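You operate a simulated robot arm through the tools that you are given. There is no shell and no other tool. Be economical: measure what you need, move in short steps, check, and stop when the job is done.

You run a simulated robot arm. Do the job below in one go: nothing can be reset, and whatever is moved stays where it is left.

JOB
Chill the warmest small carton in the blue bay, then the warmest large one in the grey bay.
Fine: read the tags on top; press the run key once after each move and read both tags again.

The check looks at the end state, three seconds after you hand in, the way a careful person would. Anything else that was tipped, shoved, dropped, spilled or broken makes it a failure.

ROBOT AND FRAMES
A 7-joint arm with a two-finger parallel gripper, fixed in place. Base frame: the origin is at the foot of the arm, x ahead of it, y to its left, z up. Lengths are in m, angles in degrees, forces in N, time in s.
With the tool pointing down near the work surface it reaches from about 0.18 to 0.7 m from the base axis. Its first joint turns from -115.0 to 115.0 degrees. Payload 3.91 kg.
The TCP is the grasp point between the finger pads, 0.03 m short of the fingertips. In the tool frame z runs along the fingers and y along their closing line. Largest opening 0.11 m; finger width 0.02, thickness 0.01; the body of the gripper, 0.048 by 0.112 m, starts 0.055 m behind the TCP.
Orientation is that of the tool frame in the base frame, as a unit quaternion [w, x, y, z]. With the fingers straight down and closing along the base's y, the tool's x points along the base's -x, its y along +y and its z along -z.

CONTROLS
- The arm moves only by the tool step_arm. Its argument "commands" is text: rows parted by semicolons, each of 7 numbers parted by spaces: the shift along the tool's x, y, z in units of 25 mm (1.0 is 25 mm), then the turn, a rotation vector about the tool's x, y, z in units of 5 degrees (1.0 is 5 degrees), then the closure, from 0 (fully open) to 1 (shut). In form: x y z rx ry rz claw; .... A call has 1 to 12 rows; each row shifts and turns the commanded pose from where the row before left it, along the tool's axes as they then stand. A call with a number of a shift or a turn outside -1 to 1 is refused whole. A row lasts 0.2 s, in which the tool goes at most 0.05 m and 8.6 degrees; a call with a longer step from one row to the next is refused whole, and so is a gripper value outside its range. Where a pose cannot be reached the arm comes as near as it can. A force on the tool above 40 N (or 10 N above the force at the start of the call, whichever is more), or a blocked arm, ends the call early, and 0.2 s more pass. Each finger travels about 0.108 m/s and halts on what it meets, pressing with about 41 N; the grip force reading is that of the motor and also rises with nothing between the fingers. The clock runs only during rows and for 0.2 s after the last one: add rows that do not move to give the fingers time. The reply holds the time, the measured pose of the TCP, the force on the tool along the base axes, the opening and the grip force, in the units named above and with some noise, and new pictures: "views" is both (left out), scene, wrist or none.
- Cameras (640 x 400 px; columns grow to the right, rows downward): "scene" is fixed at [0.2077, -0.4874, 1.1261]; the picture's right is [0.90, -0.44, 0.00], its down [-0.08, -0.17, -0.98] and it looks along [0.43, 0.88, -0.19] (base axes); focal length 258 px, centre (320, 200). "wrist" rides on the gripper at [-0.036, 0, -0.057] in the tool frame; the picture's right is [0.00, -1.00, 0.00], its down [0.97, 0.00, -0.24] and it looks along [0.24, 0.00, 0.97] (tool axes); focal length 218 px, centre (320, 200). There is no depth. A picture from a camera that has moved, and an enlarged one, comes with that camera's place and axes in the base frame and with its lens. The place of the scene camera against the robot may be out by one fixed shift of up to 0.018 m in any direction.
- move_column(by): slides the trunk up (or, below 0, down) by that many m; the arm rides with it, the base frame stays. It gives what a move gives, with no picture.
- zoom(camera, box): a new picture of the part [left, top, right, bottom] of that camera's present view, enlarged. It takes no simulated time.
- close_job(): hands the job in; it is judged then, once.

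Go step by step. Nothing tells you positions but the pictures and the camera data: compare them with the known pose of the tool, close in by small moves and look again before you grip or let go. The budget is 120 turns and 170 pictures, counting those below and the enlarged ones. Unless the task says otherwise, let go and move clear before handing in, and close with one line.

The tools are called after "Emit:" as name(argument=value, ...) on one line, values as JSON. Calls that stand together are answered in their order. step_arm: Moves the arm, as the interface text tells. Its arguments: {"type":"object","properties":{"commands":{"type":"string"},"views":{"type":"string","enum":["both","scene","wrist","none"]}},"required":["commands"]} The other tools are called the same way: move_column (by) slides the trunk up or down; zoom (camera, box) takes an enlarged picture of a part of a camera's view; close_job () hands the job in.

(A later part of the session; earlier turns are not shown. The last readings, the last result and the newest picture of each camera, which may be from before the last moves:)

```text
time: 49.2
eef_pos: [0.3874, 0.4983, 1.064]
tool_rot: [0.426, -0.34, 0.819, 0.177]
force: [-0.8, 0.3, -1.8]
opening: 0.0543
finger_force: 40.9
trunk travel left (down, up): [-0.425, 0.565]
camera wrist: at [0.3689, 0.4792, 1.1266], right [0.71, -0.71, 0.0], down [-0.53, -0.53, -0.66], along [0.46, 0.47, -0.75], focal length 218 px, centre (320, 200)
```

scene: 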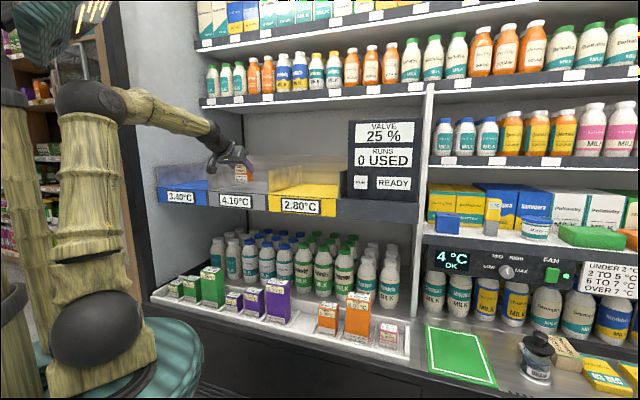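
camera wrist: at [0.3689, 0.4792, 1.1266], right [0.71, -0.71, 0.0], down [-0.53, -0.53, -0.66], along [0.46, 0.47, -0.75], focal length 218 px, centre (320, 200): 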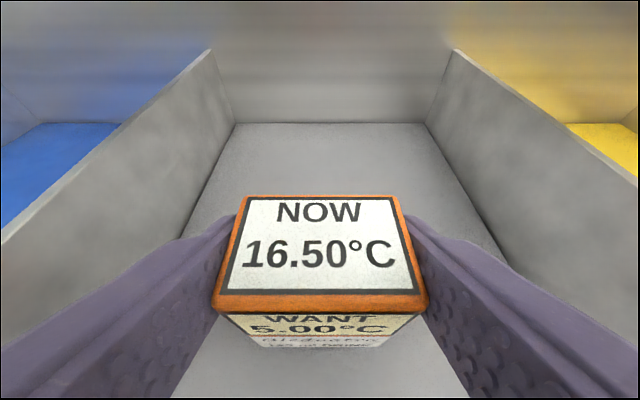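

Floor z≈0.971 confirmed. Lowering slowly towards contact.

Emit:
step_arm(commands="0.27 0 0.19 0 0 0 0.8; 0.27 0 0.19 0 0 0 0.8; 0.27 0 0.19 0 0 0 0.8; 0 0 0 0 0 0 0.8", views="none")

Emit:
step_arm(commands="0.1 0 0.07 0 0 0 0.8; 0.1 0 0.07 0 0 0 0.8; 0.1 0 0.07 0 0 0 0.8", views="scene")

Emit:
zoom(camera="scene", box=[180, 130, 340, 230])

```text
time: 50.2
eef_pos: [0.3866, 0.4971, 1.0388]
tool_rot: [0.427, -0.34, 0.819, 0.177]
force: [0.0, 0.1, -1.3]
opening: 0.0543
finger_force: 40.8
trunk travel left (down, up): [-0.425, 0.565]
```

```text
time: 51.0
eef_pos: [0.3862, 0.4972, 1.0345]
tool_rot: [0.431, -0.338, 0.817, 0.179]
force: [3.6, 5.3, 25.1]
opening: 0.0547
finger_force: 40.8
trunk travel left (down, up): [-0.425, 0.565]
```

scene: 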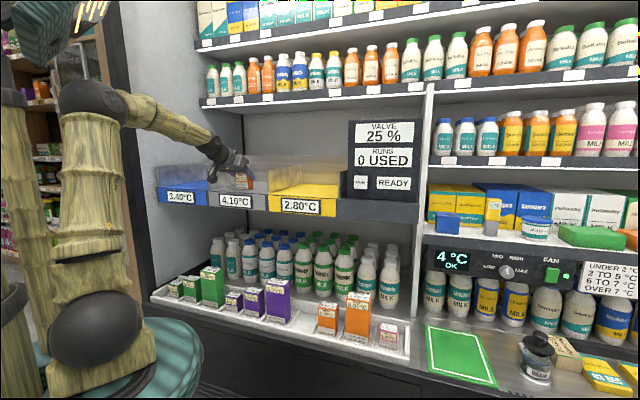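

```text
4.00 times, centred on (260, 180) of scene
camera zoom: at [0.2077, -0.4874, 1.1261], right [0.9, -0.44, 0.0], down [-0.08, -0.17, -0.98], along [0.43, 0.88, -0.19], focal length 1033 px, centre (560, 280)
```

zoom: 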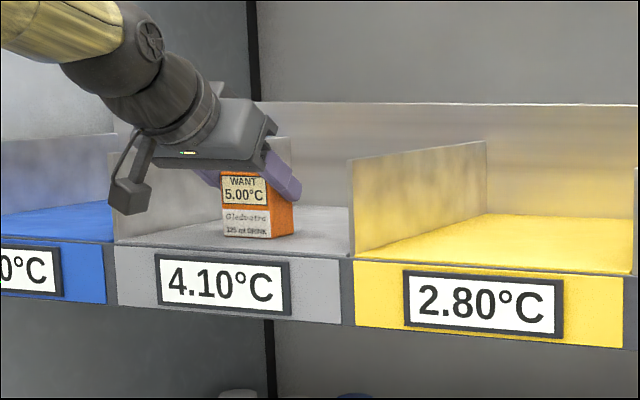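

Contact made and the carton is upright on the grey floor. I'll ease off, open, and withdraw along the tool axis.

Emit:
step_arm(commands="-0.06 0 -0.04 0 0 0 0.8; 0 0 0 0 0 0 0.6; 0 0 0 0 0 0 0.3; 0 0 0 0 0 0 0.25; 0 0 0 0 0 0 0.25; 0 0 -0.6 0 0 0 0.25; 0 0 -0.8 0 0 0 0.25; 0 0 -0.8 0 0 0 0.25; 0 0 -0.8 0 0 0 0.25; 0 0 0 0 0 0 0.25", views="both")

```text
time: 53.2
eef_pos: [0.3441, 0.4526, 1.0736]
tool_rot: [0.426, -0.34, 0.819, 0.178]
force: [-0.4, -0.6, 0.5]
opening: 0.0825
finger_force: 0.1
trunk travel left (down, up): [-0.425, 0.565]
camera wrist: at [0.3263, 0.4349, 1.1366], right [0.71, -0.71, 0.0], down [-0.53, -0.53, -0.66], along [0.46, 0.47, -0.75], focal length 218 px, centre (320, 200)
```

scene: 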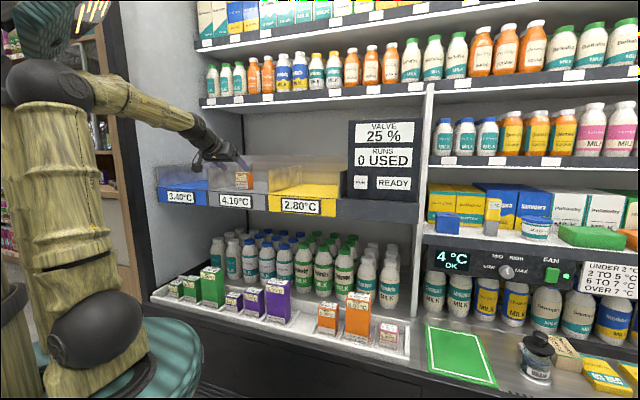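
wrist: 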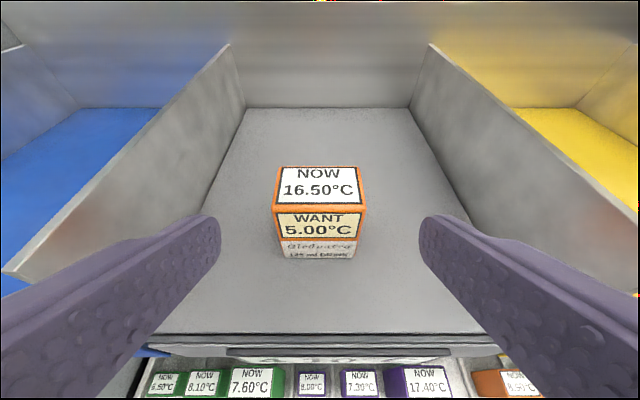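

The carton stands at s≈-0.077, d 0.62–0.66, z 0.971–1.032. I'll rise, reduce the tilt to 15°, and regrasp from above.

Emit:
step_arm(commands="-0.66 0 -0.46 0 0 0 0.25; -0.66 0 -0.46 0 0 0 0.25; -0.66 0 -0.46 0 0 0 0.25; 0 0 0 0 1 0 0.25; 0 0 0 0 1 0 0.25; 0 0 0 0 1 0 0.25; 0 0 0 0 1 0 0.25; 0 0 0 0 1 0 0.25; 0 0 0 0 1 0 0.25; 0 0 0 0 1 0 0.25; 0 0 0 0 1 0 0.25; 0 0 0 0 0 0 0.25", views="both")

```text
time: 55.8
eef_pos: [0.319, 0.4125, 1.1172]
tool_rot: [0.121, -0.379, 0.916, 0.051]
force: [0.1, 0.2, -0.2]
opening: 0.0828
finger_force: 0.1
out of reach, approached as far as the arm can: row 9, 10, 11
trunk travel left (down, up): [-0.425, 0.565]
camera wrist: at [0.3345, 0.4264, 1.1828], right [0.71, -0.71, 0.0], down [-0.71, -0.71, -0.02], along [0.01, 0.02, -1.0], focal length 218 px, centre (320, 200)
```

scene: 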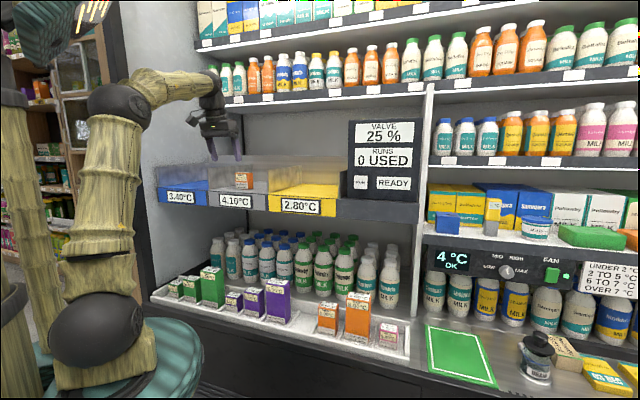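
wrist: 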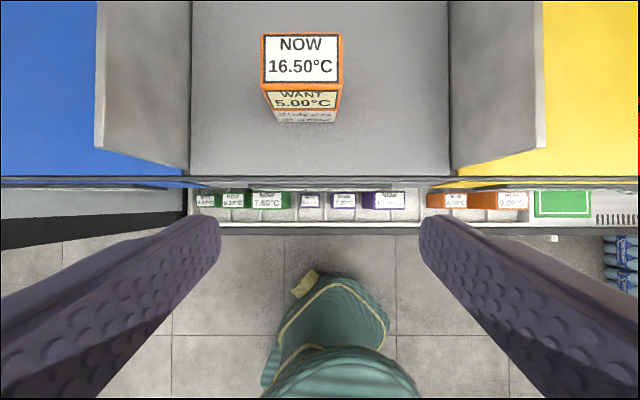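

With the tool near vertical the reach is short when the arm is high relative to the trunk, so I'll raise the trunk and bring the arm down relative to it.

Emit:
move_column(by=0.35)

Emit:
step_arm(commands="0.26 0 0.97 0 0 0 0.25; 0.26 0 0.97 0 0 0 0.25; 0.26 0 0.97 0 0 0 0.25; 0.26 0 0.97 0 0 0 0.25; 0.26 0 0.97 0 0 0 0.25; 0.26 0 0.97 0 0 0 0.25; 0.26 0 0.97 0 0 0 0.25; 0.26 0 0.97 0 0 0 0.25; 0.26 0 0.97 0 0 0 0.25; 0.26 0 0.97 0 0 0 0.25; 0.26 0 0.97 0 0 0 0.25; 0 0 0 0 0 0 0.25", views="both")

```text
time: 59.2
eef_pos: [0.3201, 0.413, 1.4684]
tool_rot: [0.122, -0.379, 0.916, 0.051]
force: [0.2, 0.5, -0.1]
opening: 0.0825
finger_force: 0.1
trunk travel left (down, up): [-0.775, 0.215]
```

```text
time: 61.9
eef_pos: [0.3094, 0.3957, 1.2056]
tool_rot: [0.122, -0.38, 0.915, 0.051]
force: [0.3, -0.3, 0.4]
opening: 0.0827
finger_force: 0.1
out of reach, approached as far as the arm can: row 9, 10, 11
trunk travel left (down, up): [-0.775, 0.215]
camera wrist: at [0.3231, 0.4088, 1.2697], right [0.71, -0.71, 0.0], down [-0.71, -0.71, -0.02], along [0.02, 0.02, -1.0], focal length 218 px, centre (320, 200)
```

scene: 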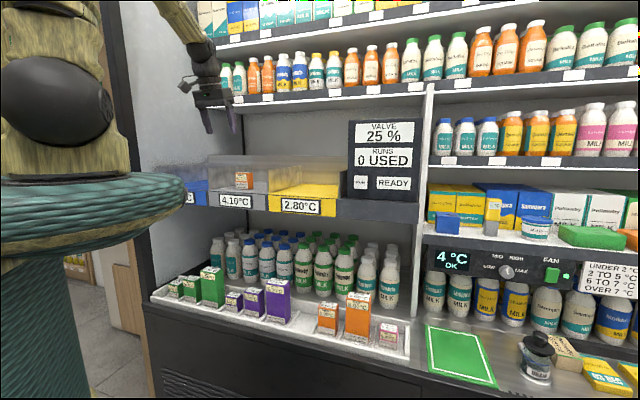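
wrist: 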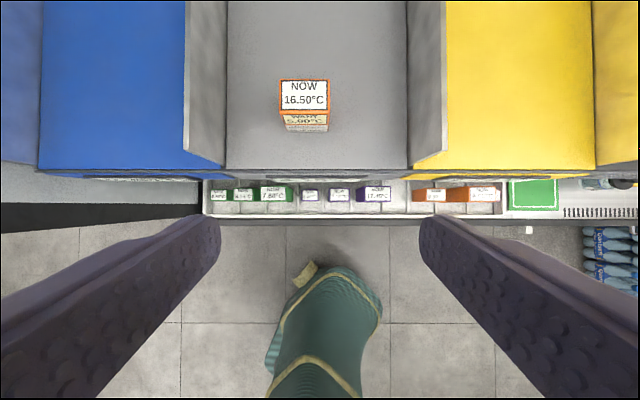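

Still clipped although the stated reach is 0.7 m, so the arm may be stuck in a poor elbow configuration. I'll look at the arm closely.

Emit:
zoom(camera="scene", box=[0, 0, 260, 260])

Emit:
step_arm(commands="-0.5 0 0.13 0 0 0 0.25; -0.5 0 0.13 0 0 0 0.25; -0.5 0 0.13 0 0 0 0.25; -0.5 0 0.13 0 0 0 0.25; -0.5 0 0.13 0 0 0 0.25; 0 0 0 0 0 0 0.25", views="scene")

```text
1.54 times, centred on (130, 130) of scene
camera zoom: at [0.2077, -0.4874, 1.1261], right [0.9, -0.44, 0.0], down [-0.08, -0.17, -0.98], along [0.43, 0.88, -0.19], focal length 397 px, centre (612, 308)
```

zoom: 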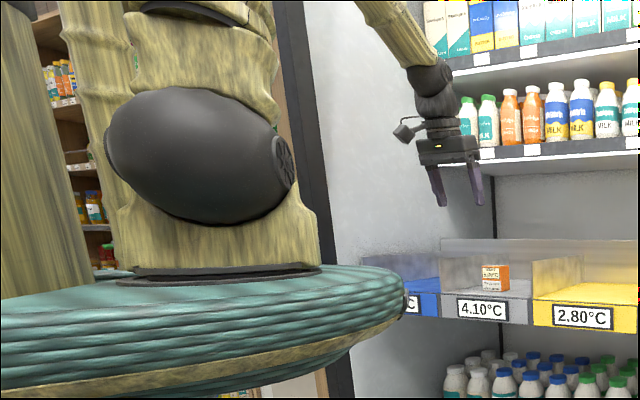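

```text
time: 63.2
eef_pos: [0.3272, 0.3969, 1.2298]
tool_rot: [0.122, -0.38, 0.915, 0.051]
force: [-0.6, -0.1, 0.4]
opening: 0.0822
finger_force: 0.1
out of reach, approached as far as the arm can: row 1, 2, 3, 4, 5
trunk travel left (down, up): [-0.775, 0.215]
```

scene: 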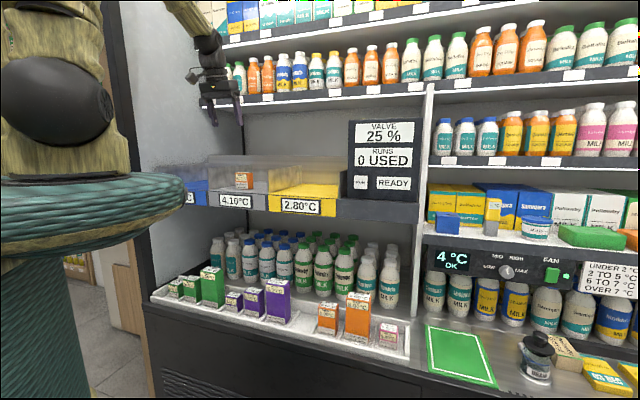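

The shoulder seems pinned while stretching out. I'll test whether another bearing reaches further by moving right at this height, then extending.

Emit:
step_arm(commands="0.285 -0.93 -0.076 0 0 0 0.25; 0.285 -0.93 -0.076 0 0 0 0.25; 0.285 -0.93 -0.076 0 0 0 0.25; 0.285 -0.93 -0.076 0 0 0 0.25; 0.285 -0.93 -0.076 0 0 0 0.25; 0.285 -0.93 -0.076 0 0 0 0.25; 0.285 -0.93 -0.076 0 0 0 0.25; 0.285 -0.93 -0.076 0 0 0 0.25; 0.285 -0.93 -0.076 0 0 0 0.25; 0.285 -0.93 -0.076 0 0 0 0.25; 0.285 -0.93 -0.076 0 0 0 0.25; 0 0 0 0 0 0 0.25", views="none")

Emit:
step_arm(commands="-0.8 0 0.21 0 0 0 0.25; -0.8 0 0.21 0 0 0 0.25; -0.8 0 0.21 0 0 0 0.25; -0.8 0 0.21 0 0 0 0.25; -0.8 0 0.21 0 0 0 0.25; 0 0 0 0 0 0 0.25", views="scene")

```text
time: 65.8
eef_pos: [0.4488, 0.1613, 1.2291]
tool_rot: [0.122, -0.381, 0.915, 0.051]
force: [-0.6, 0.2, -0.3]
opening: 0.0824
finger_force: 0.0
trunk travel left (down, up): [-0.775, 0.215]
```

```text
time: 67.2
eef_pos: [0.4685, 0.2242, 1.2516]
tool_rot: [0.123, -0.379, 0.916, 0.051]
force: [0.0, 0.0, -0.6]
opening: 0.0825
finger_force: 0.0
out of reach, approached as far as the arm can: row 2, 3, 4, 5
trunk travel left (down, up): [-0.775, 0.215]
```

scene: 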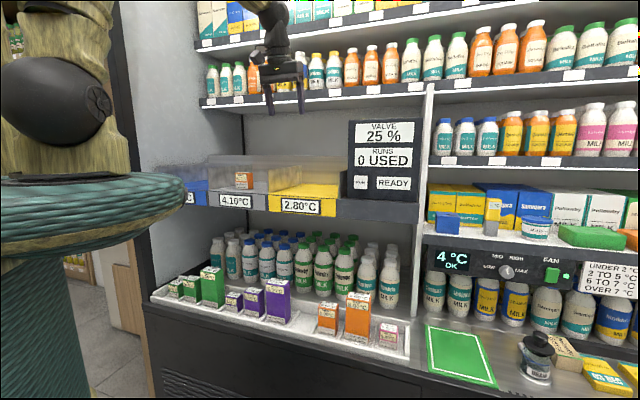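

Analysis of the shoulder joint's appearance across pictures suggests joint 1 has wandered to about -90° with the elbow swivelled, which limits reach. I'll unwind it by sweeping the arm clockwise as a rigid rotation in free space, then bring it back extended.

Emit:
step_arm(commands="0.34 -1 -0.09 0.152 0 0.566 0.25; 0.34 -1 -0.09 0.152 0 0.566 0.25; 0.34 -1 -0.09 0.152 0 0.566 0.25; 0.34 -1 -0.09 0.152 0 0.566 0.25; 0.34 -1 -0.09 0.152 0 0.566 0.25; 0.34 -1 -0.09 0.152 0 0.566 0.25; 0.34 -1 -0.09 0.152 0 0.566 0.25; 0.34 -1 -0.09 0.152 0 0.566 0.25; 0.34 -1 -0.09 0.152 0 0.566 0.25; 0.34 -1 -0.09 0.152 0 0.566 0.25; 0.34 -1 -0.09 0.152 0 0.566 0.25; 0.34 -1 -0.09 0.152 0 0.566 0.25", views="scene")

```text
time: 69.8
eef_pos: [0.4388, -0.0688, 1.2874]
tool_rot: [0.137, -0.088, 0.987, 0.012]
force: [-0.6, -2.0, -0.2]
opening: 0.0825
finger_force: 0.0
out of reach, approached as far as the arm can: row 1, 2, 3, 4, 5, 6, 7, 8, 9, 10, 11, 12
trunk travel left (down, up): [-0.775, 0.215]
```

scene: 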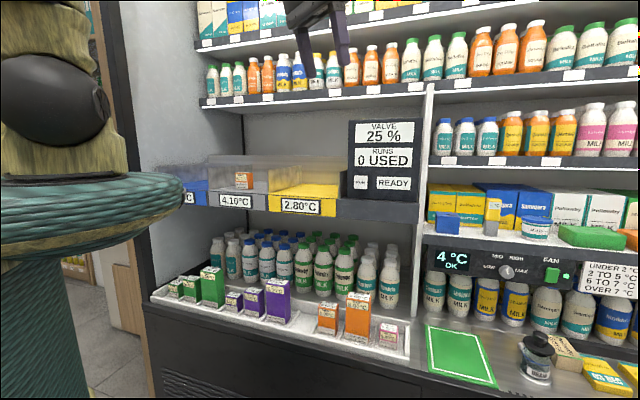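

It moved, slightly off path; joint 1 appears to be at its -115° limit. Continuing the clockwise sweep so the upper-arm twist unwinds.

Emit:
step_arm(commands="0.29 -0.85 -0.08 0.152 0 0.566 0.25; 0.29 -0.85 -0.08 0.152 0 0.566 0.25; 0.29 -0.85 -0.08 0.152 0 0.566 0.25; 0.29 -0.85 -0.08 0.152 0 0.566 0.25; 0.29 -0.85 -0.08 0.152 0 0.566 0.25; 0.29 -0.85 -0.08 0.152 0 0.566 0.25; 0.29 -0.85 -0.08 0.152 0 0.566 0.25; 0.29 -0.85 -0.08 0.152 0 0.566 0.25; 0.29 -0.85 -0.08 0.152 0 0.566 0.25; 0.29 -0.85 -0.08 0.152 0 0.566 0.25; 0.29 -0.85 -0.08 0.152 0 0.566 0.25; 0.29 -0.85 -0.08 0.152 0 0.566 0.25", views="none")

Emit:
step_arm(commands="0.29 -0.85 -0.08 0.152 0 0.566 0.25; 0.29 -0.85 -0.08 0.152 0 0.566 0.25; 0.29 -0.85 -0.08 0.152 0 0.566 0.25; 0.29 -0.85 -0.08 0.152 0 0.566 0.25; 0.29 -0.85 -0.08 0.152 0 0.566 0.25; 0.29 -0.85 -0.08 0.152 0 0.566 0.25; 0.29 -0.85 -0.08 0.152 0 0.566 0.25; 0.29 -0.85 -0.08 0.152 0 0.566 0.25; 0.29 -0.85 -0.08 0.152 0 0.566 0.25; 0.29 -0.85 -0.08 0.152 0 0.566 0.25; 0.29 -0.85 -0.08 0.152 0 0.566 0.25; 0.29 -0.85 -0.08 0.152 0 0.566 0.25", views="scene")

```text
time: 72.5
eef_pos: [0.3347, -0.3079, 1.2735]
tool_rot: [0.127, 0.218, 0.967, -0.027]
force: [-0.2, -0.6, -0.3]
opening: 0.0825
finger_force: 0.0
trunk travel left (down, up): [-0.775, 0.215]
```

```text
time: 75.0
eef_pos: [0.1018, -0.438, 1.275]
tool_rot: [0.113, 0.499, 0.857, -0.064]
force: [-0.2, 0.3, -0.1]
opening: 0.0824
finger_force: 0.1
trunk travel left (down, up): [-0.775, 0.215]
```

scene: 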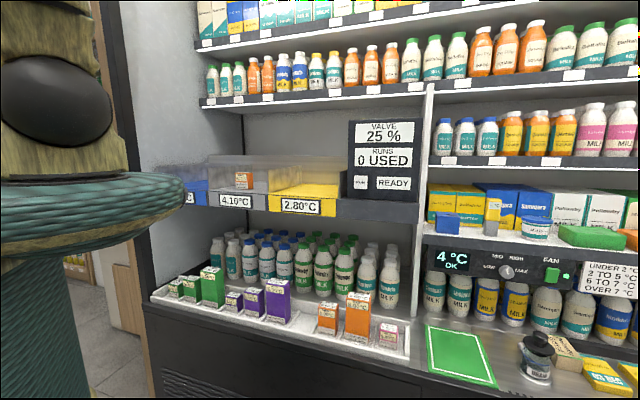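

No more clipping, and the shoulder is in-plane with the tool at bearing -77°. Now extending outward to get the upper arm leaning forward.

Emit:
step_arm(commands="-0.73 -0.26 0.196 0 0 0 0.25; -0.73 -0.26 0.196 0 0 0 0.25; -0.73 -0.26 0.196 0 0 0 0.25; -0.73 -0.26 0.196 0 0 0 0.25; -0.73 -0.26 0.196 0 0 0 0.25; -0.73 -0.26 0.196 0 0 0 0.25; 0 0 0 0 0 0 0.25", views="none")

```text
time: 76.7
eef_pos: [0.1263, -0.5558, 1.2751]
tool_rot: [0.113, 0.499, 0.857, -0.065]
force: [-0.8, -0.2, -0.8]
opening: 0.0823
finger_force: 0.1
trunk travel left (down, up): [-0.775, 0.215]
```

Reach restored (r=0.57, unclipped). Sweeping back counter-clockwise as a rigid rotation.

Emit:
step_arm(commands="-0.33 1 0.09 -0.138 0 -0.514 0.25; -0.33 1 0.09 -0.138 0 -0.514 0.25; -0.33 1 0.09 -0.138 0 -0.514 0.25; -0.33 1 0.09 -0.138 0 -0.514 0.25; -0.33 1 0.09 -0.138 0 -0.514 0.25; -0.33 1 0.09 -0.138 0 -0.514 0.25; -0.33 1 0.09 -0.138 0 -0.514 0.25; -0.33 1 0.09 -0.138 0 -0.514 0.25; -0.33 1 0.09 -0.138 0 -0.514 0.25; -0.33 1 0.09 -0.138 0 -0.514 0.25; -0.33 1 0.09 -0.138 0 -0.514 0.25; -0.33 1 0.09 -0.138 0 -0.514 0.25", views="none")

Emit:
step_arm(commands="-0.33 1 0.09 -0.138 0 -0.514 0.25; -0.33 1 0.09 -0.138 0 -0.514 0.25; -0.33 1 0.09 -0.138 0 -0.514 0.25; -0.33 1 0.09 -0.138 0 -0.514 0.25; -0.33 1 0.09 -0.138 0 -0.514 0.25; -0.33 1 0.09 -0.138 0 -0.514 0.25; -0.33 1 0.09 -0.138 0 -0.514 0.25; -0.33 1 0.09 -0.138 0 -0.514 0.25; -0.33 1 0.09 -0.138 0 -0.514 0.25; -0.33 1 0.09 -0.138 0 -0.514 0.25; -0.33 1 0.09 -0.138 0 -0.514 0.25; -0.33 1 0.09 -0.138 0 -0.514 0.25", views="scene")

```text
time: 79.2
eef_pos: [0.4074, -0.422, 1.2751]
tool_rot: [0.128, 0.244, 0.961, -0.031]
force: [-0.1, 0.0, -0.2]
opening: 0.0826
finger_force: 0.0
trunk travel left (down, up): [-0.775, 0.215]
```

```text
time: 81.8
eef_pos: [0.5745, -0.1571, 1.276]
tool_rot: [0.13, -0.03, 0.991, 0.006]
force: [-0.1, 0.4, -0.6]
opening: 0.0825
finger_force: 0.0
trunk travel left (down, up): [-0.775, 0.215]
```

scene: 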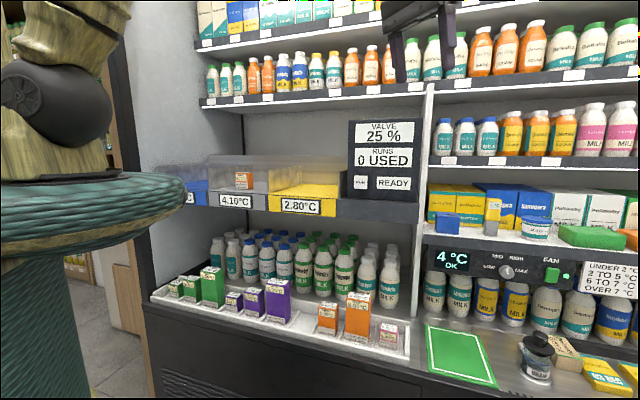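

The joint follows properly now. Continuing the sweep to the bays' bearing.

Emit:
step_arm(commands="-0.26 1 0.07 -0.138 0 -0.514 0.25; -0.26 1 0.07 -0.138 0 -0.514 0.25; -0.26 1 0.07 -0.138 0 -0.514 0.25; -0.26 1 0.07 -0.138 0 -0.514 0.25; -0.26 1 0.07 -0.138 0 -0.514 0.25; -0.26 1 0.07 -0.138 0 -0.514 0.25; -0.26 1 0.07 -0.138 0 -0.514 0.25; -0.26 1 0.07 -0.138 0 -0.514 0.25; -0.26 1 0.07 -0.138 0 -0.514 0.25; -0.26 1 0.07 -0.138 0 -0.514 0.25; -0.26 1 0.07 -0.138 0 -0.514 0.25; -0.26 1 0.07 -0.138 0 -0.514 0.25", views="none")

Emit:
step_arm(commands="-0.2 1 0.05 -0.138 0 -0.514 0.25; -0.2 1 0.05 -0.138 0 -0.514 0.25; -0.2 1 0.05 -0.138 0 -0.514 0.25; -0.2 1 0.05 -0.1 0 -0.37 0.25; 0 1 0 0 0 0 0.25; 0 1 0 0 0 0 0.25; 0 1 0 0 0 0 0.25; 0 1 0 0 0 0 0.25; 0 1 0 0 0 0 0.25; 0 0 0 0 0 0 0.25", views="both")

```text
time: 84.5
eef_pos: [0.559, 0.1513, 1.2756]
tool_rot: [0.126, -0.301, 0.944, 0.04]
force: [0.1, 0.6, 0.0]
opening: 0.0825
finger_force: 0.2
trunk travel left (down, up): [-0.775, 0.215]
```

```text
time: 86.7
eef_pos: [0.4234, 0.3265, 1.2777]
tool_rot: [0.122, -0.382, 0.915, 0.052]
force: [-0.3, 0.1, -0.7]
opening: 0.0827
finger_force: 0.2
trunk travel left (down, up): [-0.775, 0.215]
camera wrist: at [0.4375, 0.3405, 1.3426], right [0.71, -0.7, 0.0], down [-0.7, -0.71, -0.02], along [0.01, 0.02, -1.0], focal length 218 px, centre (320, 200)
```

scene: 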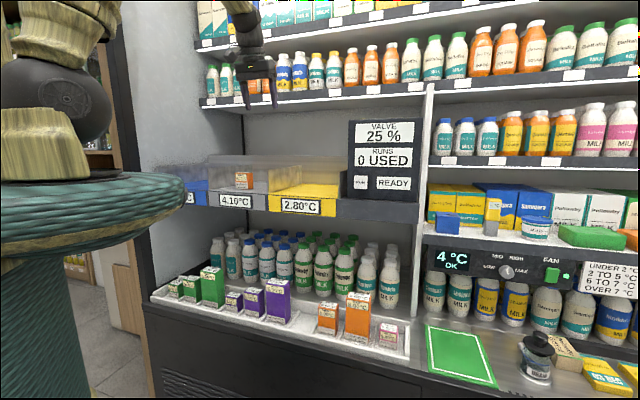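
wrist: 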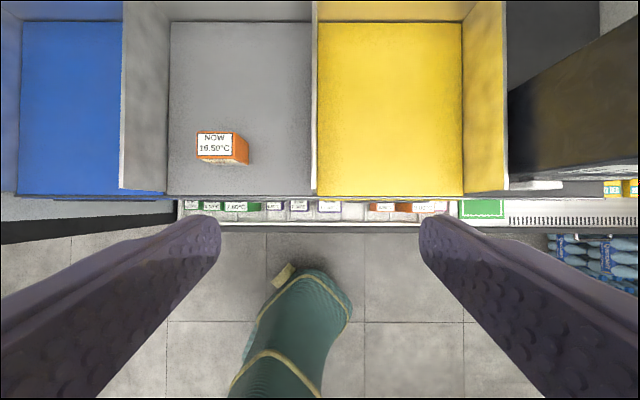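

The arm is back in a good configuration with a clear overhead view. The carton is at s≈-0.080, d≈0.638 and the blue floor spans s -0.443…-0.198. I'll move above the carton and partly down.

Emit:
step_arm(commands="-0.715 0.98 0.19 0 0 0 0.25; -0.715 0.98 0.19 0 0 0 0.25; -0.715 0.98 0.19 0 0 0 0.25; -0.715 0.98 0.19 0 0 0 0.25; -0.715 0.98 0.19 0 0 0 0.25; -0.715 0.98 0.19 0 0 0 0.25; 0 0 0 0 0 0 0.25", views="none")

Emit:
step_arm(commands="0.26 0 0.97 0 0 0 0.25; 0.26 0 0.97 0 0 0 0.25; 0.26 0 0.97 0 0 0 0.25; 0.26 0 0.97 0 0 0 0.25; 0.26 0 0.97 0 0 0 0.25; 0.26 0 0.97 0 0 0 0.25; 0 0 0 0 0 0 0.25", views="both")

```text
time: 88.2
eef_pos: [0.3973, 0.5093, 1.2806]
tool_rot: [0.122, -0.381, 0.915, 0.052]
force: [-0.2, -0.7, -0.5]
opening: 0.0825
finger_force: 0.1
trunk travel left (down, up): [-0.775, 0.215]
```

```text
time: 89.8
eef_pos: [0.3975, 0.5096, 1.1273]
tool_rot: [0.122, -0.383, 0.914, 0.052]
force: [0.2, -0.4, 0.4]
opening: 0.0826
finger_force: 0.0
trunk travel left (down, up): [-0.775, 0.215]
camera wrist: at [0.4127, 0.5225, 1.1919], right [0.71, -0.7, 0.0], down [-0.7, -0.71, -0.02], along [0.02, 0.02, -1.0], focal length 218 px, centre (320, 200)
```

scene: 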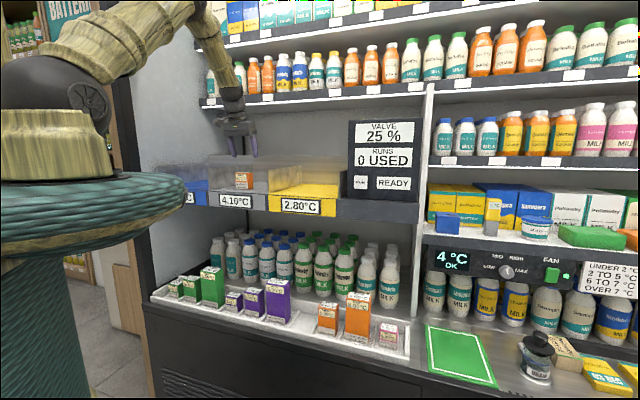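
wrist: 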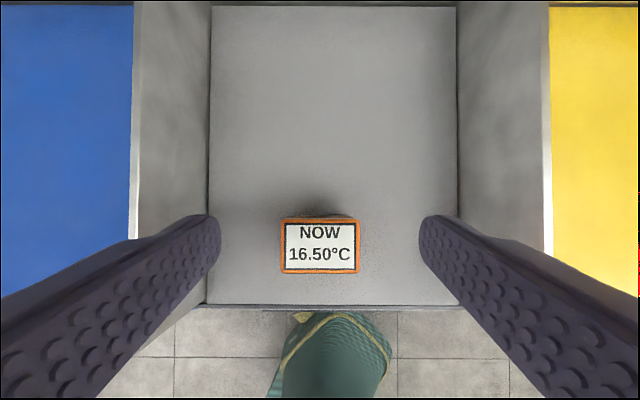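

Well aligned laterally. I'll back 1 cm, descend, and grip.

Emit:
step_arm(commands="0.323 0 0.866 0 0 0 0.25; 0.323 0 0.866 0 0 0 0.25; 0.323 0 0.866 0 0 0 0.25; 0.323 0 0.866 0 0 0 0.25; 0.323 0 0.866 0 0 0 0.25; 0 0 0 0 0 0 0.25; 0 0 0 0 0 0 0.5; 0 0 0 0 0 0 0.8; 0 0 0 0 0 0 0.8; 0 0 0 0 0 0 0.8", views="wrist")

```text
time: 92.0
eef_pos: [0.39, 0.5005, 1.0129]
tool_rot: [0.121, -0.382, 0.915, 0.051]
force: [-0.2, -0.4, -0.6]
opening: 0.0546
finger_force: 41.1
trunk travel left (down, up): [-0.775, 0.215]
camera wrist: at [0.4039, 0.5149, 1.0776], right [0.71, -0.7, 0.0], down [-0.7, -0.71, -0.02], along [0.01, 0.02, -1.0], focal length 218 px, centre (320, 200)
```

wrist: 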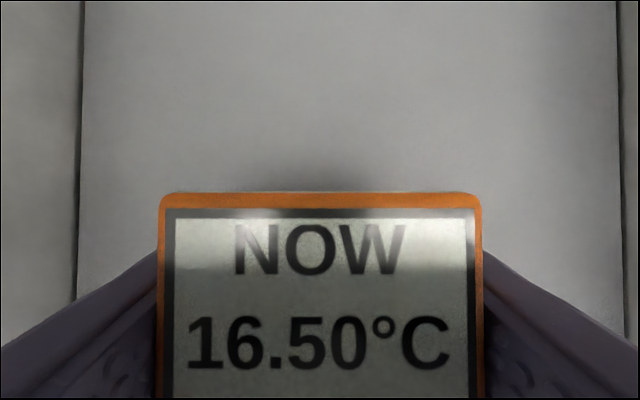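

Gripped. Lifting to clear the divider, then moving left over the blue bay.

Emit:
step_arm(commands="-0.25 0 -0.9 0 0 0 0.8; -0.25 0 -0.9 0 0 0 0.8; -0.25 0 -0.9 0 0 0 0.8; -0.25 0 -0.9 0 0 0 0.8; -0.25 0 -0.9 0 0 0 0.8; -0.25 0 -0.9 0 0 0 0.8; 0 0 0 0 0 0 0.8", views="none")

Emit:
step_arm(commands="0 0.9 0 0 0 0 0.8; 0 0.9 0 0 0 0 0.8; 0 0.9 0 0 0 0 0.8; 0 0.9 0 0 0 0 0.8; 0 0.9 0 0 0 0 0.8; 0 0.9 0 0 0 0 0.8; 0 0.9 0 0 0 0 0.8; 0 0.9 0 0 0 0 0.8; 0 0.9 0 0 0 0 0.8; 0 0.7 0 0 0 0 0.8; 0 0 0 0 0 0 0.8", views="both")

```text
time: 93.7
eef_pos: [0.3902, 0.5019, 1.1517]
tool_rot: [0.122, -0.382, 0.915, 0.051]
force: [1.1, -0.6, -2.0]
opening: 0.0546
finger_force: 41.1
trunk travel left (down, up): [-0.775, 0.215]
```

```text
time: 96.0
eef_pos: [0.2346, 0.6587, 1.1517]
tool_rot: [0.122, -0.381, 0.915, 0.052]
force: [0.6, 0.1, -2.0]
opening: 0.0546
finger_force: 41.8
trunk travel left (down, up): [-0.775, 0.215]
camera wrist: at [0.2496, 0.6727, 1.2162], right [0.71, -0.7, 0.0], down [-0.7, -0.71, -0.02], along [0.01, 0.02, -1.0], focal length 218 px, centre (320, 200)
```

scene: 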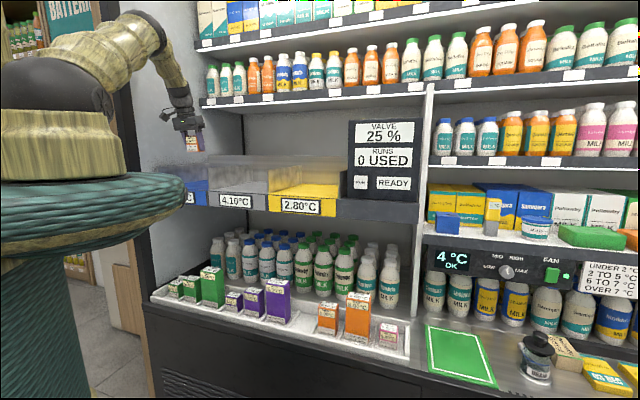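
wrist: 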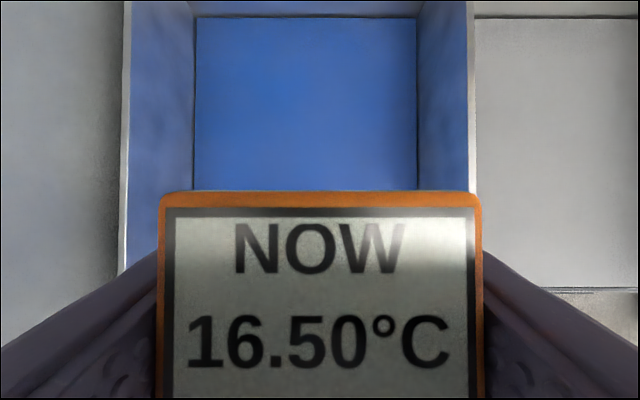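

Centred over the blue bay. Lowering to just above the floor, then touching down gently.

Emit:
step_arm(commands="0.227 0 0.848 0 0 0 0.8; 0.227 0 0.848 0 0 0 0.8; 0.227 0 0.848 0 0 0 0.8; 0.227 0 0.848 0 0 0 0.8; 0.227 0 0.848 0 0 0 0.8; 0.22 0 0.81 0 0 0 0.8; 0 0 0 0 0 0 0.8", views="none")

Emit:
step_arm(commands="0.03 0 0.1 0 0 0 0.8; 0.03 0 0.1 0 0 0 0.8; 0.03 0 0.1 0 0 0 0.8", views="scene")

```text
time: 97.7
eef_pos: [0.2346, 0.6578, 1.022]
tool_rot: [0.122, -0.382, 0.915, 0.052]
force: [-0.4, 0.1, -1.7]
opening: 0.0548
finger_force: 40.8
trunk travel left (down, up): [-0.775, 0.215]
```

```text
time: 98.5
eef_pos: [0.2337, 0.6573, 1.013]
tool_rot: [0.12, -0.382, 0.915, 0.052]
force: [-0.4, 0.8, -1.6]
opening: 0.0547
finger_force: 40.8
trunk travel left (down, up): [-0.775, 0.215]
```

scene: 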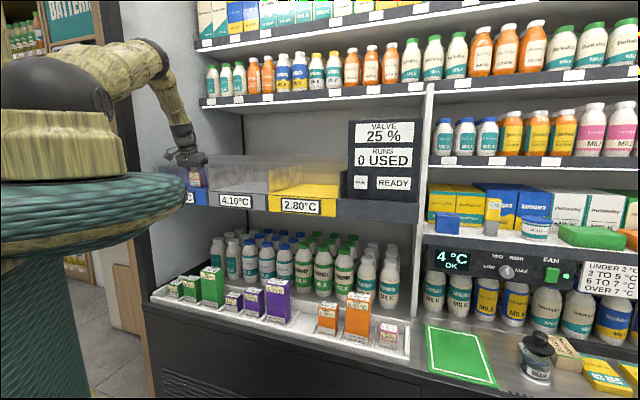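

Emit:
step_arm(commands="0.01 0 0.05 0 0 0 0.8; 0 0 0 0 0 0 0.8", views="none")

```text
time: 99.0
eef_pos: [0.2337, 0.6563, 1.0128]
tool_rot: [0.121, -0.381, 0.915, 0.051]
force: [0.1, 0.6, 3.4]
opening: 0.0549
finger_force: 40.9
trunk travel left (down, up): [-0.775, 0.215]
```

Light contact now. I'll open the fingers and rise straight up.

Emit:
step_arm(commands="0 0 0 0 0 0 0.6; 0 0 0 0 0 0 0.3; 0 0 0 0 0 0 0.25; 0 0 0 0 0 0 0.25; -0.1 0 -0.5 0 0 0 0.25; -0.25 0 -0.9 0 0 0 0.25; -0.25 0 -0.9 0 0 0 0.25; -0.25 0 -0.9 0 0 0 0.25; -0.25 0 -0.9 0 0 0 0.25; -0.25 0 -0.9 0 0 0 0.25; -0.25 0 -0.9 0 0 0 0.25; 0 0 0 0 0 0 0.25", views="both")

```text
time: 101.7
eef_pos: [0.235, 0.6566, 1.1646]
tool_rot: [0.121, -0.381, 0.915, 0.052]
force: [0.1, -1.5, 0.5]
opening: 0.0825
finger_force: 0.1
trunk travel left (down, up): [-0.775, 0.215]
camera wrist: at [0.2498, 0.6709, 1.2299], right [0.71, -0.7, 0.0], down [-0.7, -0.71, -0.02], along [0.01, 0.02, -1.0], focal length 218 px, centre (320, 200)
```

scene: 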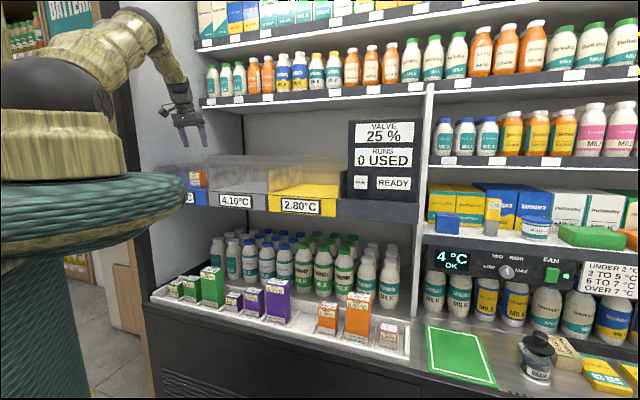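
wrist: 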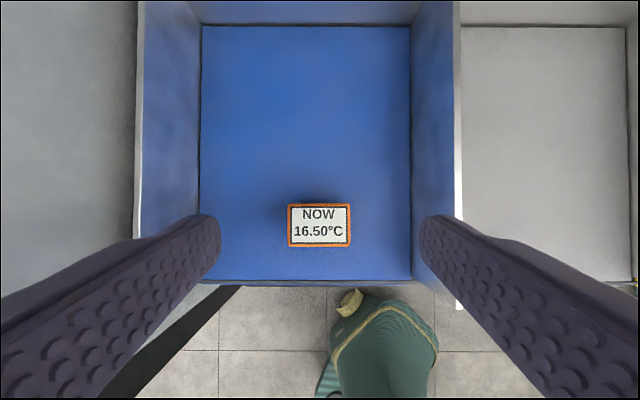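

The carton is in the blue bay, tag still 16.50. Next, the run key: I'll swing right at safe height and close the fingers to use as a pusher.

Emit:
step_arm(commands="0.46 -1 -0.2 0 0 0 0.4; 0.46 -1 -0.2 0 0 0 0.6; 0.46 -1 -0.2 0 0 0 0.8; 0.46 -1 -0.2 0 0 0 1; 0.46 -1 -0.12 0 0 0 1; 0.46 -1 -0.12 0 0 0 1; 0.46 -1 -0.12 0 0 0 1; 0.46 -1 -0.12 0 0 0 1; 0.46 -1 -0.12 0 0 0 1; 0.46 -1 -0.12 0 0 0 1; 0.46 -1 -0.12 0 0 0 1; 0.46 -1 -0.12 0 0 0 1", views="none")

Emit:
step_arm(commands="0.1 -1 -0.02 0 0 0 1; 0.1 -1 -0.02 0 0 0 1; 0.1 -1 -0.02 0 0 0 1; 0.1 -1 -0.02 0 0 0 1; 0.1 -1 -0.02 0 0 0 1; 0.1 -1 -0.02 0 0 0 1; 0.1 -1 -0.02 0 0 0 1; 0.1 -1 -0.02 0 0 0 1; 0.1 -1 -0.02 0 0 0 1; 0.1 -1 -0.02 0 0 0 1; 0.1 -1 -0.02 0 0 0 1; 0 0 0 0 0 0 1", views="both")

```text
time: 104.2
eef_pos: [0.3451, 0.341, 1.1722]
tool_rot: [0.121, -0.382, 0.915, 0.052]
force: [0.3, -0.2, -0.3]
opening: 0.0
finger_force: 37.7
trunk travel left (down, up): [-0.775, 0.215]
```

```text
time: 106.8
eef_pos: [0.5199, 0.1307, 1.1699]
tool_rot: [0.121, -0.382, 0.915, 0.051]
force: [-0.7, 0.7, -0.2]
opening: 0.0
finger_force: 37.8
trunk travel left (down, up): [-0.775, 0.215]
camera wrist: at [0.5355, 0.1441, 1.2342], right [0.71, -0.7, 0.0], down [-0.7, -0.71, -0.02], along [0.01, 0.02, -1.0], focal length 218 px, centre (320, 200)
```

scene: 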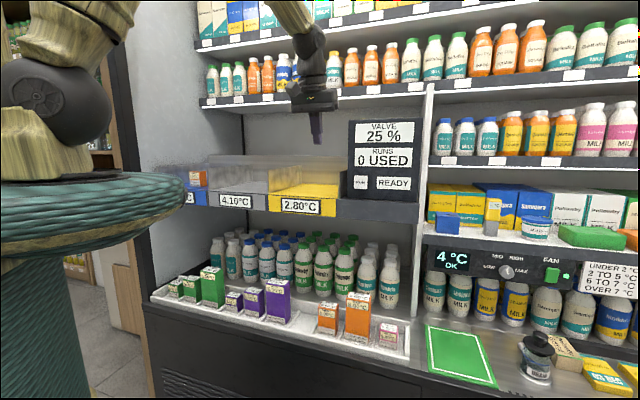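
wrist: 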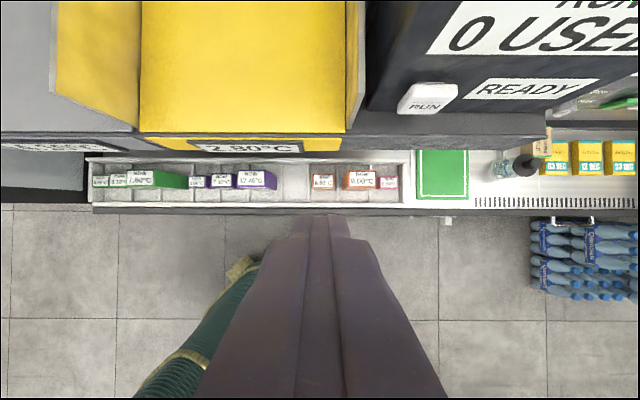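

Key at about s≈0.378, d≈0.572, z≈1.03. I'll shift right and tilt the tool to 65°.

Emit:
step_arm(commands="0 -0.41 0 0 -1 0 1; 0 -0.41 0 0 -1 0 1; 0 -0.41 0 0 -1 0 1; 0 -0.41 0 0 -1 0 1; 0 -0.41 0 0 -1 0 1; 0 -0.41 0 0 -1 0 1; 0 -0.41 0 0 -1 0 1; 0 -0.41 0 0 -1 0 1; 0 -0.41 0 0 -1 0 1; 0 -0.41 0 0 -1 0 1; 0 0 0 0 0 0 1", views="both")

```text
time: 109.2
eef_pos: [0.5926, 0.0581, 1.169]
tool_rot: [0.498, -0.324, 0.777, 0.208]
force: [-0.5, -0.6, 0.1]
opening: 0.0
finger_force: 37.6
trunk travel left (down, up): [-0.775, 0.215]
camera wrist: at [0.5674, 0.0313, 1.2253], right [0.71, -0.7, 0.0], down [-0.44, -0.44, -0.78], along [0.55, 0.56, -0.62], focal length 218 px, centre (320, 200)
```

scene: 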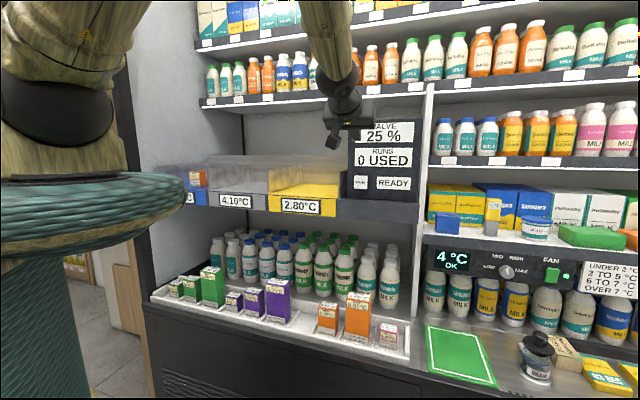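
wrist: 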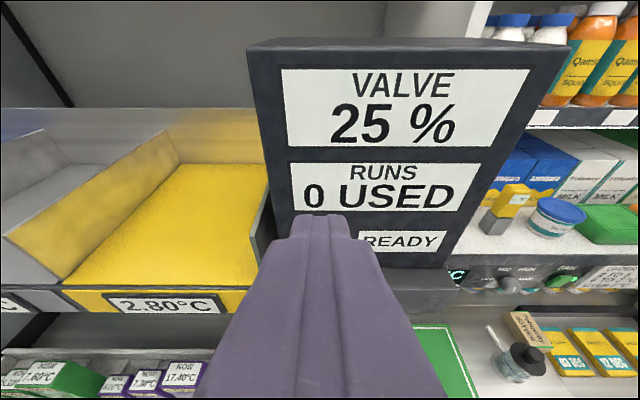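

The fingertips line up with the key's column. Lowering to key height just in front of it and checking.

Emit:
step_arm(commands="0.927 0 0.874 0 0 0 1; 0.927 0 0.874 0 0 0 1; 0.927 0 0.874 0 0 0 1; 0.927 0 0.874 0 0 0 1; 0 0 0 0 0 0 1", views="both")

Emit:
zoom(camera="scene", box=[300, 100, 430, 210])

```text
time: 110.5
eef_pos: [0.621, 0.0871, 1.0489]
tool_rot: [0.498, -0.323, 0.777, 0.208]
force: [-0.3, -0.8, 1.2]
opening: 0.0
finger_force: 37.6
trunk travel left (down, up): [-0.775, 0.215]
camera wrist: at [0.5969, 0.0598, 1.1052], right [0.71, -0.7, 0.0], down [-0.44, -0.44, -0.78], along [0.55, 0.55, -0.63], focal length 218 px, centre (320, 200)
```

scene: 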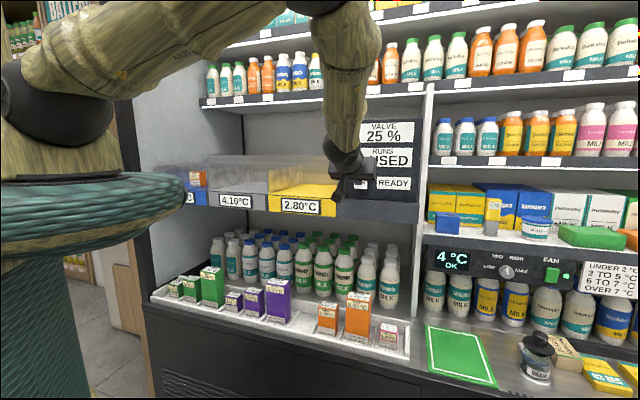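
wrist: 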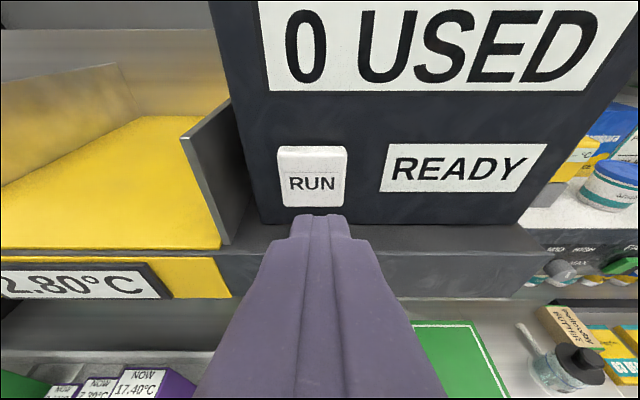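

```text
3.64 times, centred on (365, 155) of scene
camera zoom: at [0.2077, -0.4874, 1.1261], right [0.9, -0.44, 0.0], down [-0.08, -0.17, -0.98], along [0.43, 0.88, -0.19], focal length 939 px, centre (156, 364)
```

zoom: 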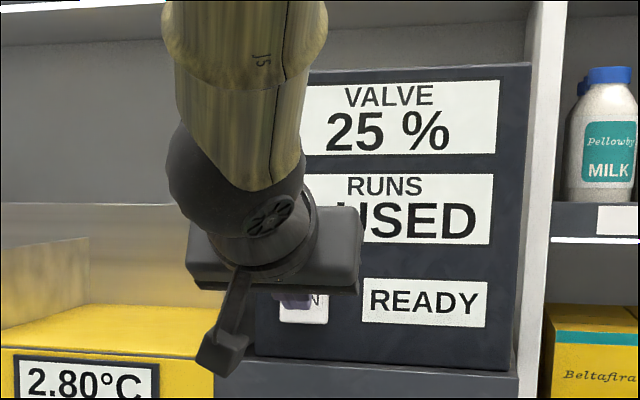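

Key centre is at s≈0.375, z≈1.03, straight ahead of the fingertips. Advancing close, then pressing in small steps.

Emit:
step_arm(commands="-0.2 0.05 0.68 0 0 0 1; -0.2 0.03 0.68 0 0 0 1; 0 0 0 0 0 0 1", views="none")

Emit:
step_arm(commands="-0.068 0 0.145 0 0 0 1; -0.068 0 0.145 0 0 0 1; -0.068 0 0.145 0 0 0 1", views="both")

```text
time: 111.2
eef_pos: [0.645, 0.1139, 1.0426]
tool_rot: [0.497, -0.325, 0.777, 0.209]
force: [-0.4, 0.0, -0.5]
opening: 0.0
finger_force: 37.6
trunk travel left (down, up): [-0.775, 0.215]
```

```text
time: 112.0
eef_pos: [0.6526, 0.1206, 1.0416]
tool_rot: [0.497, -0.324, 0.778, 0.207]
force: [-6.0, -4.4, -0.4]
opening: 0.0
finger_force: 37.5
trunk travel left (down, up): [-0.775, 0.215]
camera wrist: at [0.6276, 0.0944, 1.0994], right [0.71, -0.7, 0.0], down [-0.44, -0.44, -0.78], along [0.55, 0.55, -0.63], focal length 218 px, centre (320, 200)
```

scene: 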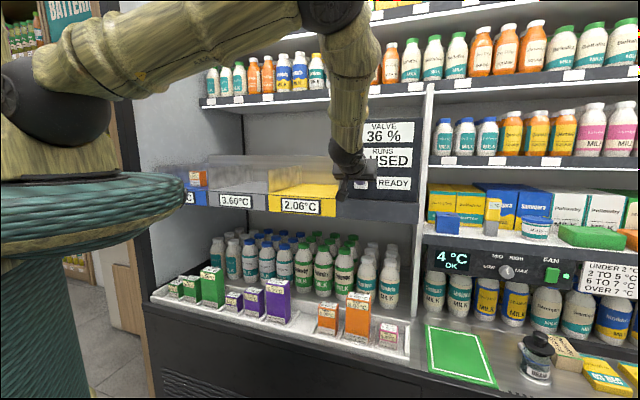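
wrist: 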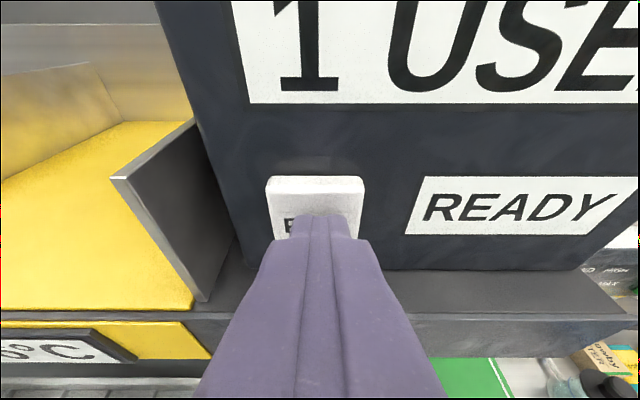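

The key registered: 1 run used, valve 36%. Backing straight off and reducing the tilt to 30°, then reading the tags.

Emit:
step_arm(commands="0.34 0 -0.73 0 0 0 1; 0.34 0 -0.73 0 0 0 1; 0.34 0 -0.73 0 0 0 1; 0.34 0 -0.73 0 0 0 1; 0 0 0 0 1 0 0.8; 0 0 0 0 1 0 0.6; 0 0 0 0 1 0 0.4; 0 0 0 0 1 0 0.2; 0 0 0 0 1 0 0.1; 0 0 0 0 1 0 0.1; 0 0 0 0 1 0 0.1; 0 0 0 0 0 0 0.1", views="scene")

Emit:
zoom(camera="scene", box=[170, 260, 290, 335])

Emit:
zoom(camera="scene", box=[170, 110, 430, 220])

```text
time: 114.7
eef_pos: [0.5969, 0.0633, 1.0426]
tool_rot: [0.239, -0.371, 0.891, 0.101]
force: [-0.8, 0.0, -0.2]
opening: 0.099
finger_force: 0.1
trunk travel left (down, up): [-0.775, 0.215]
```

scene: 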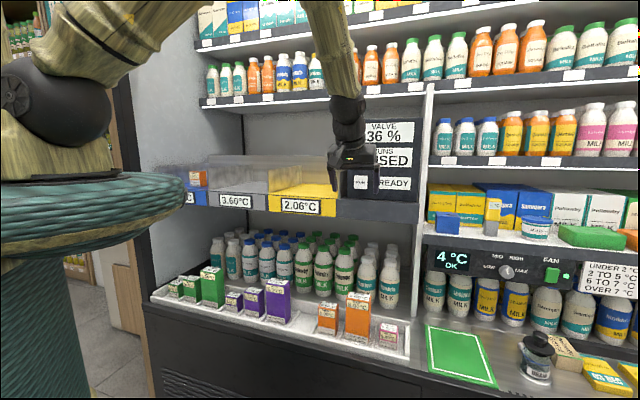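

```text
5.33 times, centred on (230, 298) of scene
camera zoom: at [0.2077, -0.4874, 1.1261], right [0.9, -0.44, 0.0], down [-0.08, -0.17, -0.98], along [0.43, 0.88, -0.19], focal length 1377 px, centre (800, -320)
```

zoom: 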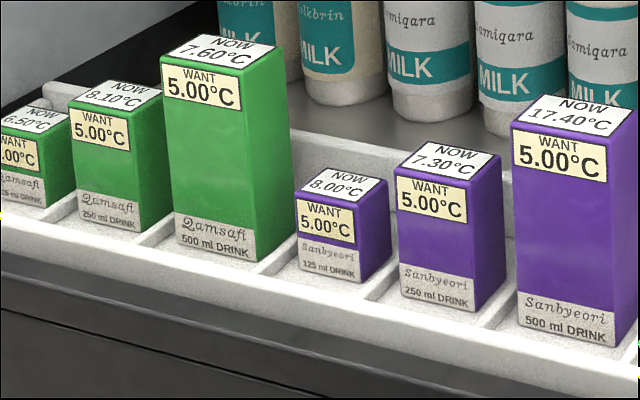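

```text
2.46 times, centred on (300, 165) of scene
camera zoom: at [0.2077, -0.4874, 1.1261], right [0.9, -0.44, 0.0], down [-0.08, -0.17, -0.98], along [0.43, 0.88, -0.19], focal length 636 px, centre (369, 286)
```

zoom: 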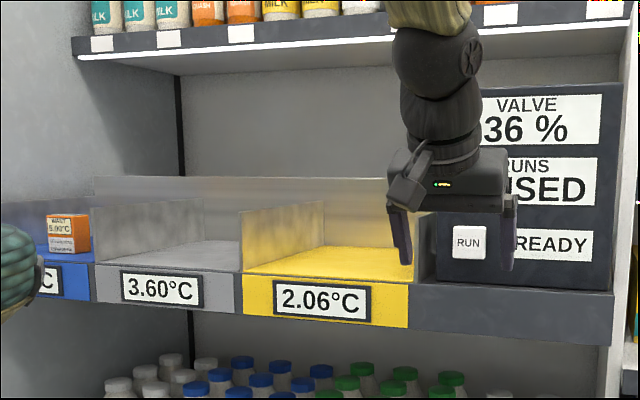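

Purple large still reads 17.40. I'll pass by the bays to read the tag on the blue one before moving anything else.

Emit:
step_arm(commands="-0.48 1 -0.83 0 0 0 0.1; -0.48 1 -0.83 0 0 0 0.1; -0.48 1 -0.83 0 0 0 0.1; -0.48 1 -0.83 0 0 0 0.1; -0.48 1 -0.83 0 0 0 0.1; -0.34 1 0.2 0 0 0 0.1; -0.34 1 0.2 0 0 0 0.1; -0.34 1 0.2 0 0 0 0.1; -0.34 1 0.2 0 0 0 0.1; -0.34 1 0.2 0 0 0 0.1; -0.34 1 0.2 0 0 0 0.1; -0.34 1 0.2 0 0 0 0.1", views="wrist")

Emit:
zoom(camera="wrist", box=[0, 50, 200, 250])

```text
time: 117.2
eef_pos: [0.4319, 0.3256, 1.1618]
tool_rot: [0.24, -0.372, 0.891, 0.101]
force: [-0.2, 1.2, 0.5]
opening: 0.0991
finger_force: 0.0
trunk travel left (down, up): [-0.775, 0.215]
camera wrist: at [0.4331, 0.3273, 1.2299], right [0.71, -0.7, 0.0], down [-0.68, -0.68, -0.28], along [0.2, 0.2, -0.96], focal length 218 px, centre (320, 200)
```

wrist: 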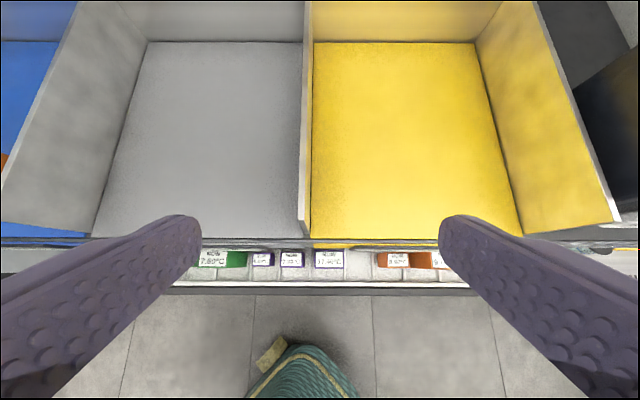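

```text
2.00 times, centred on (100, 150) of wrist
camera zoom: at [0.4331, 0.3273, 1.2299], right [0.71, -0.7, 0.0], down [-0.68, -0.68, -0.28], along [0.2, 0.2, -0.96], focal length 436 px, centre (760, 300)
```

zoom: 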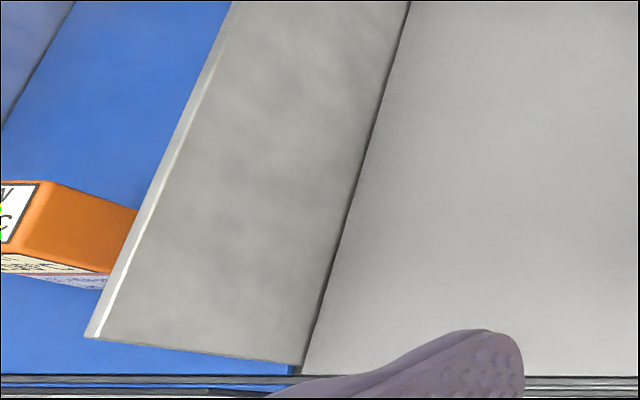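

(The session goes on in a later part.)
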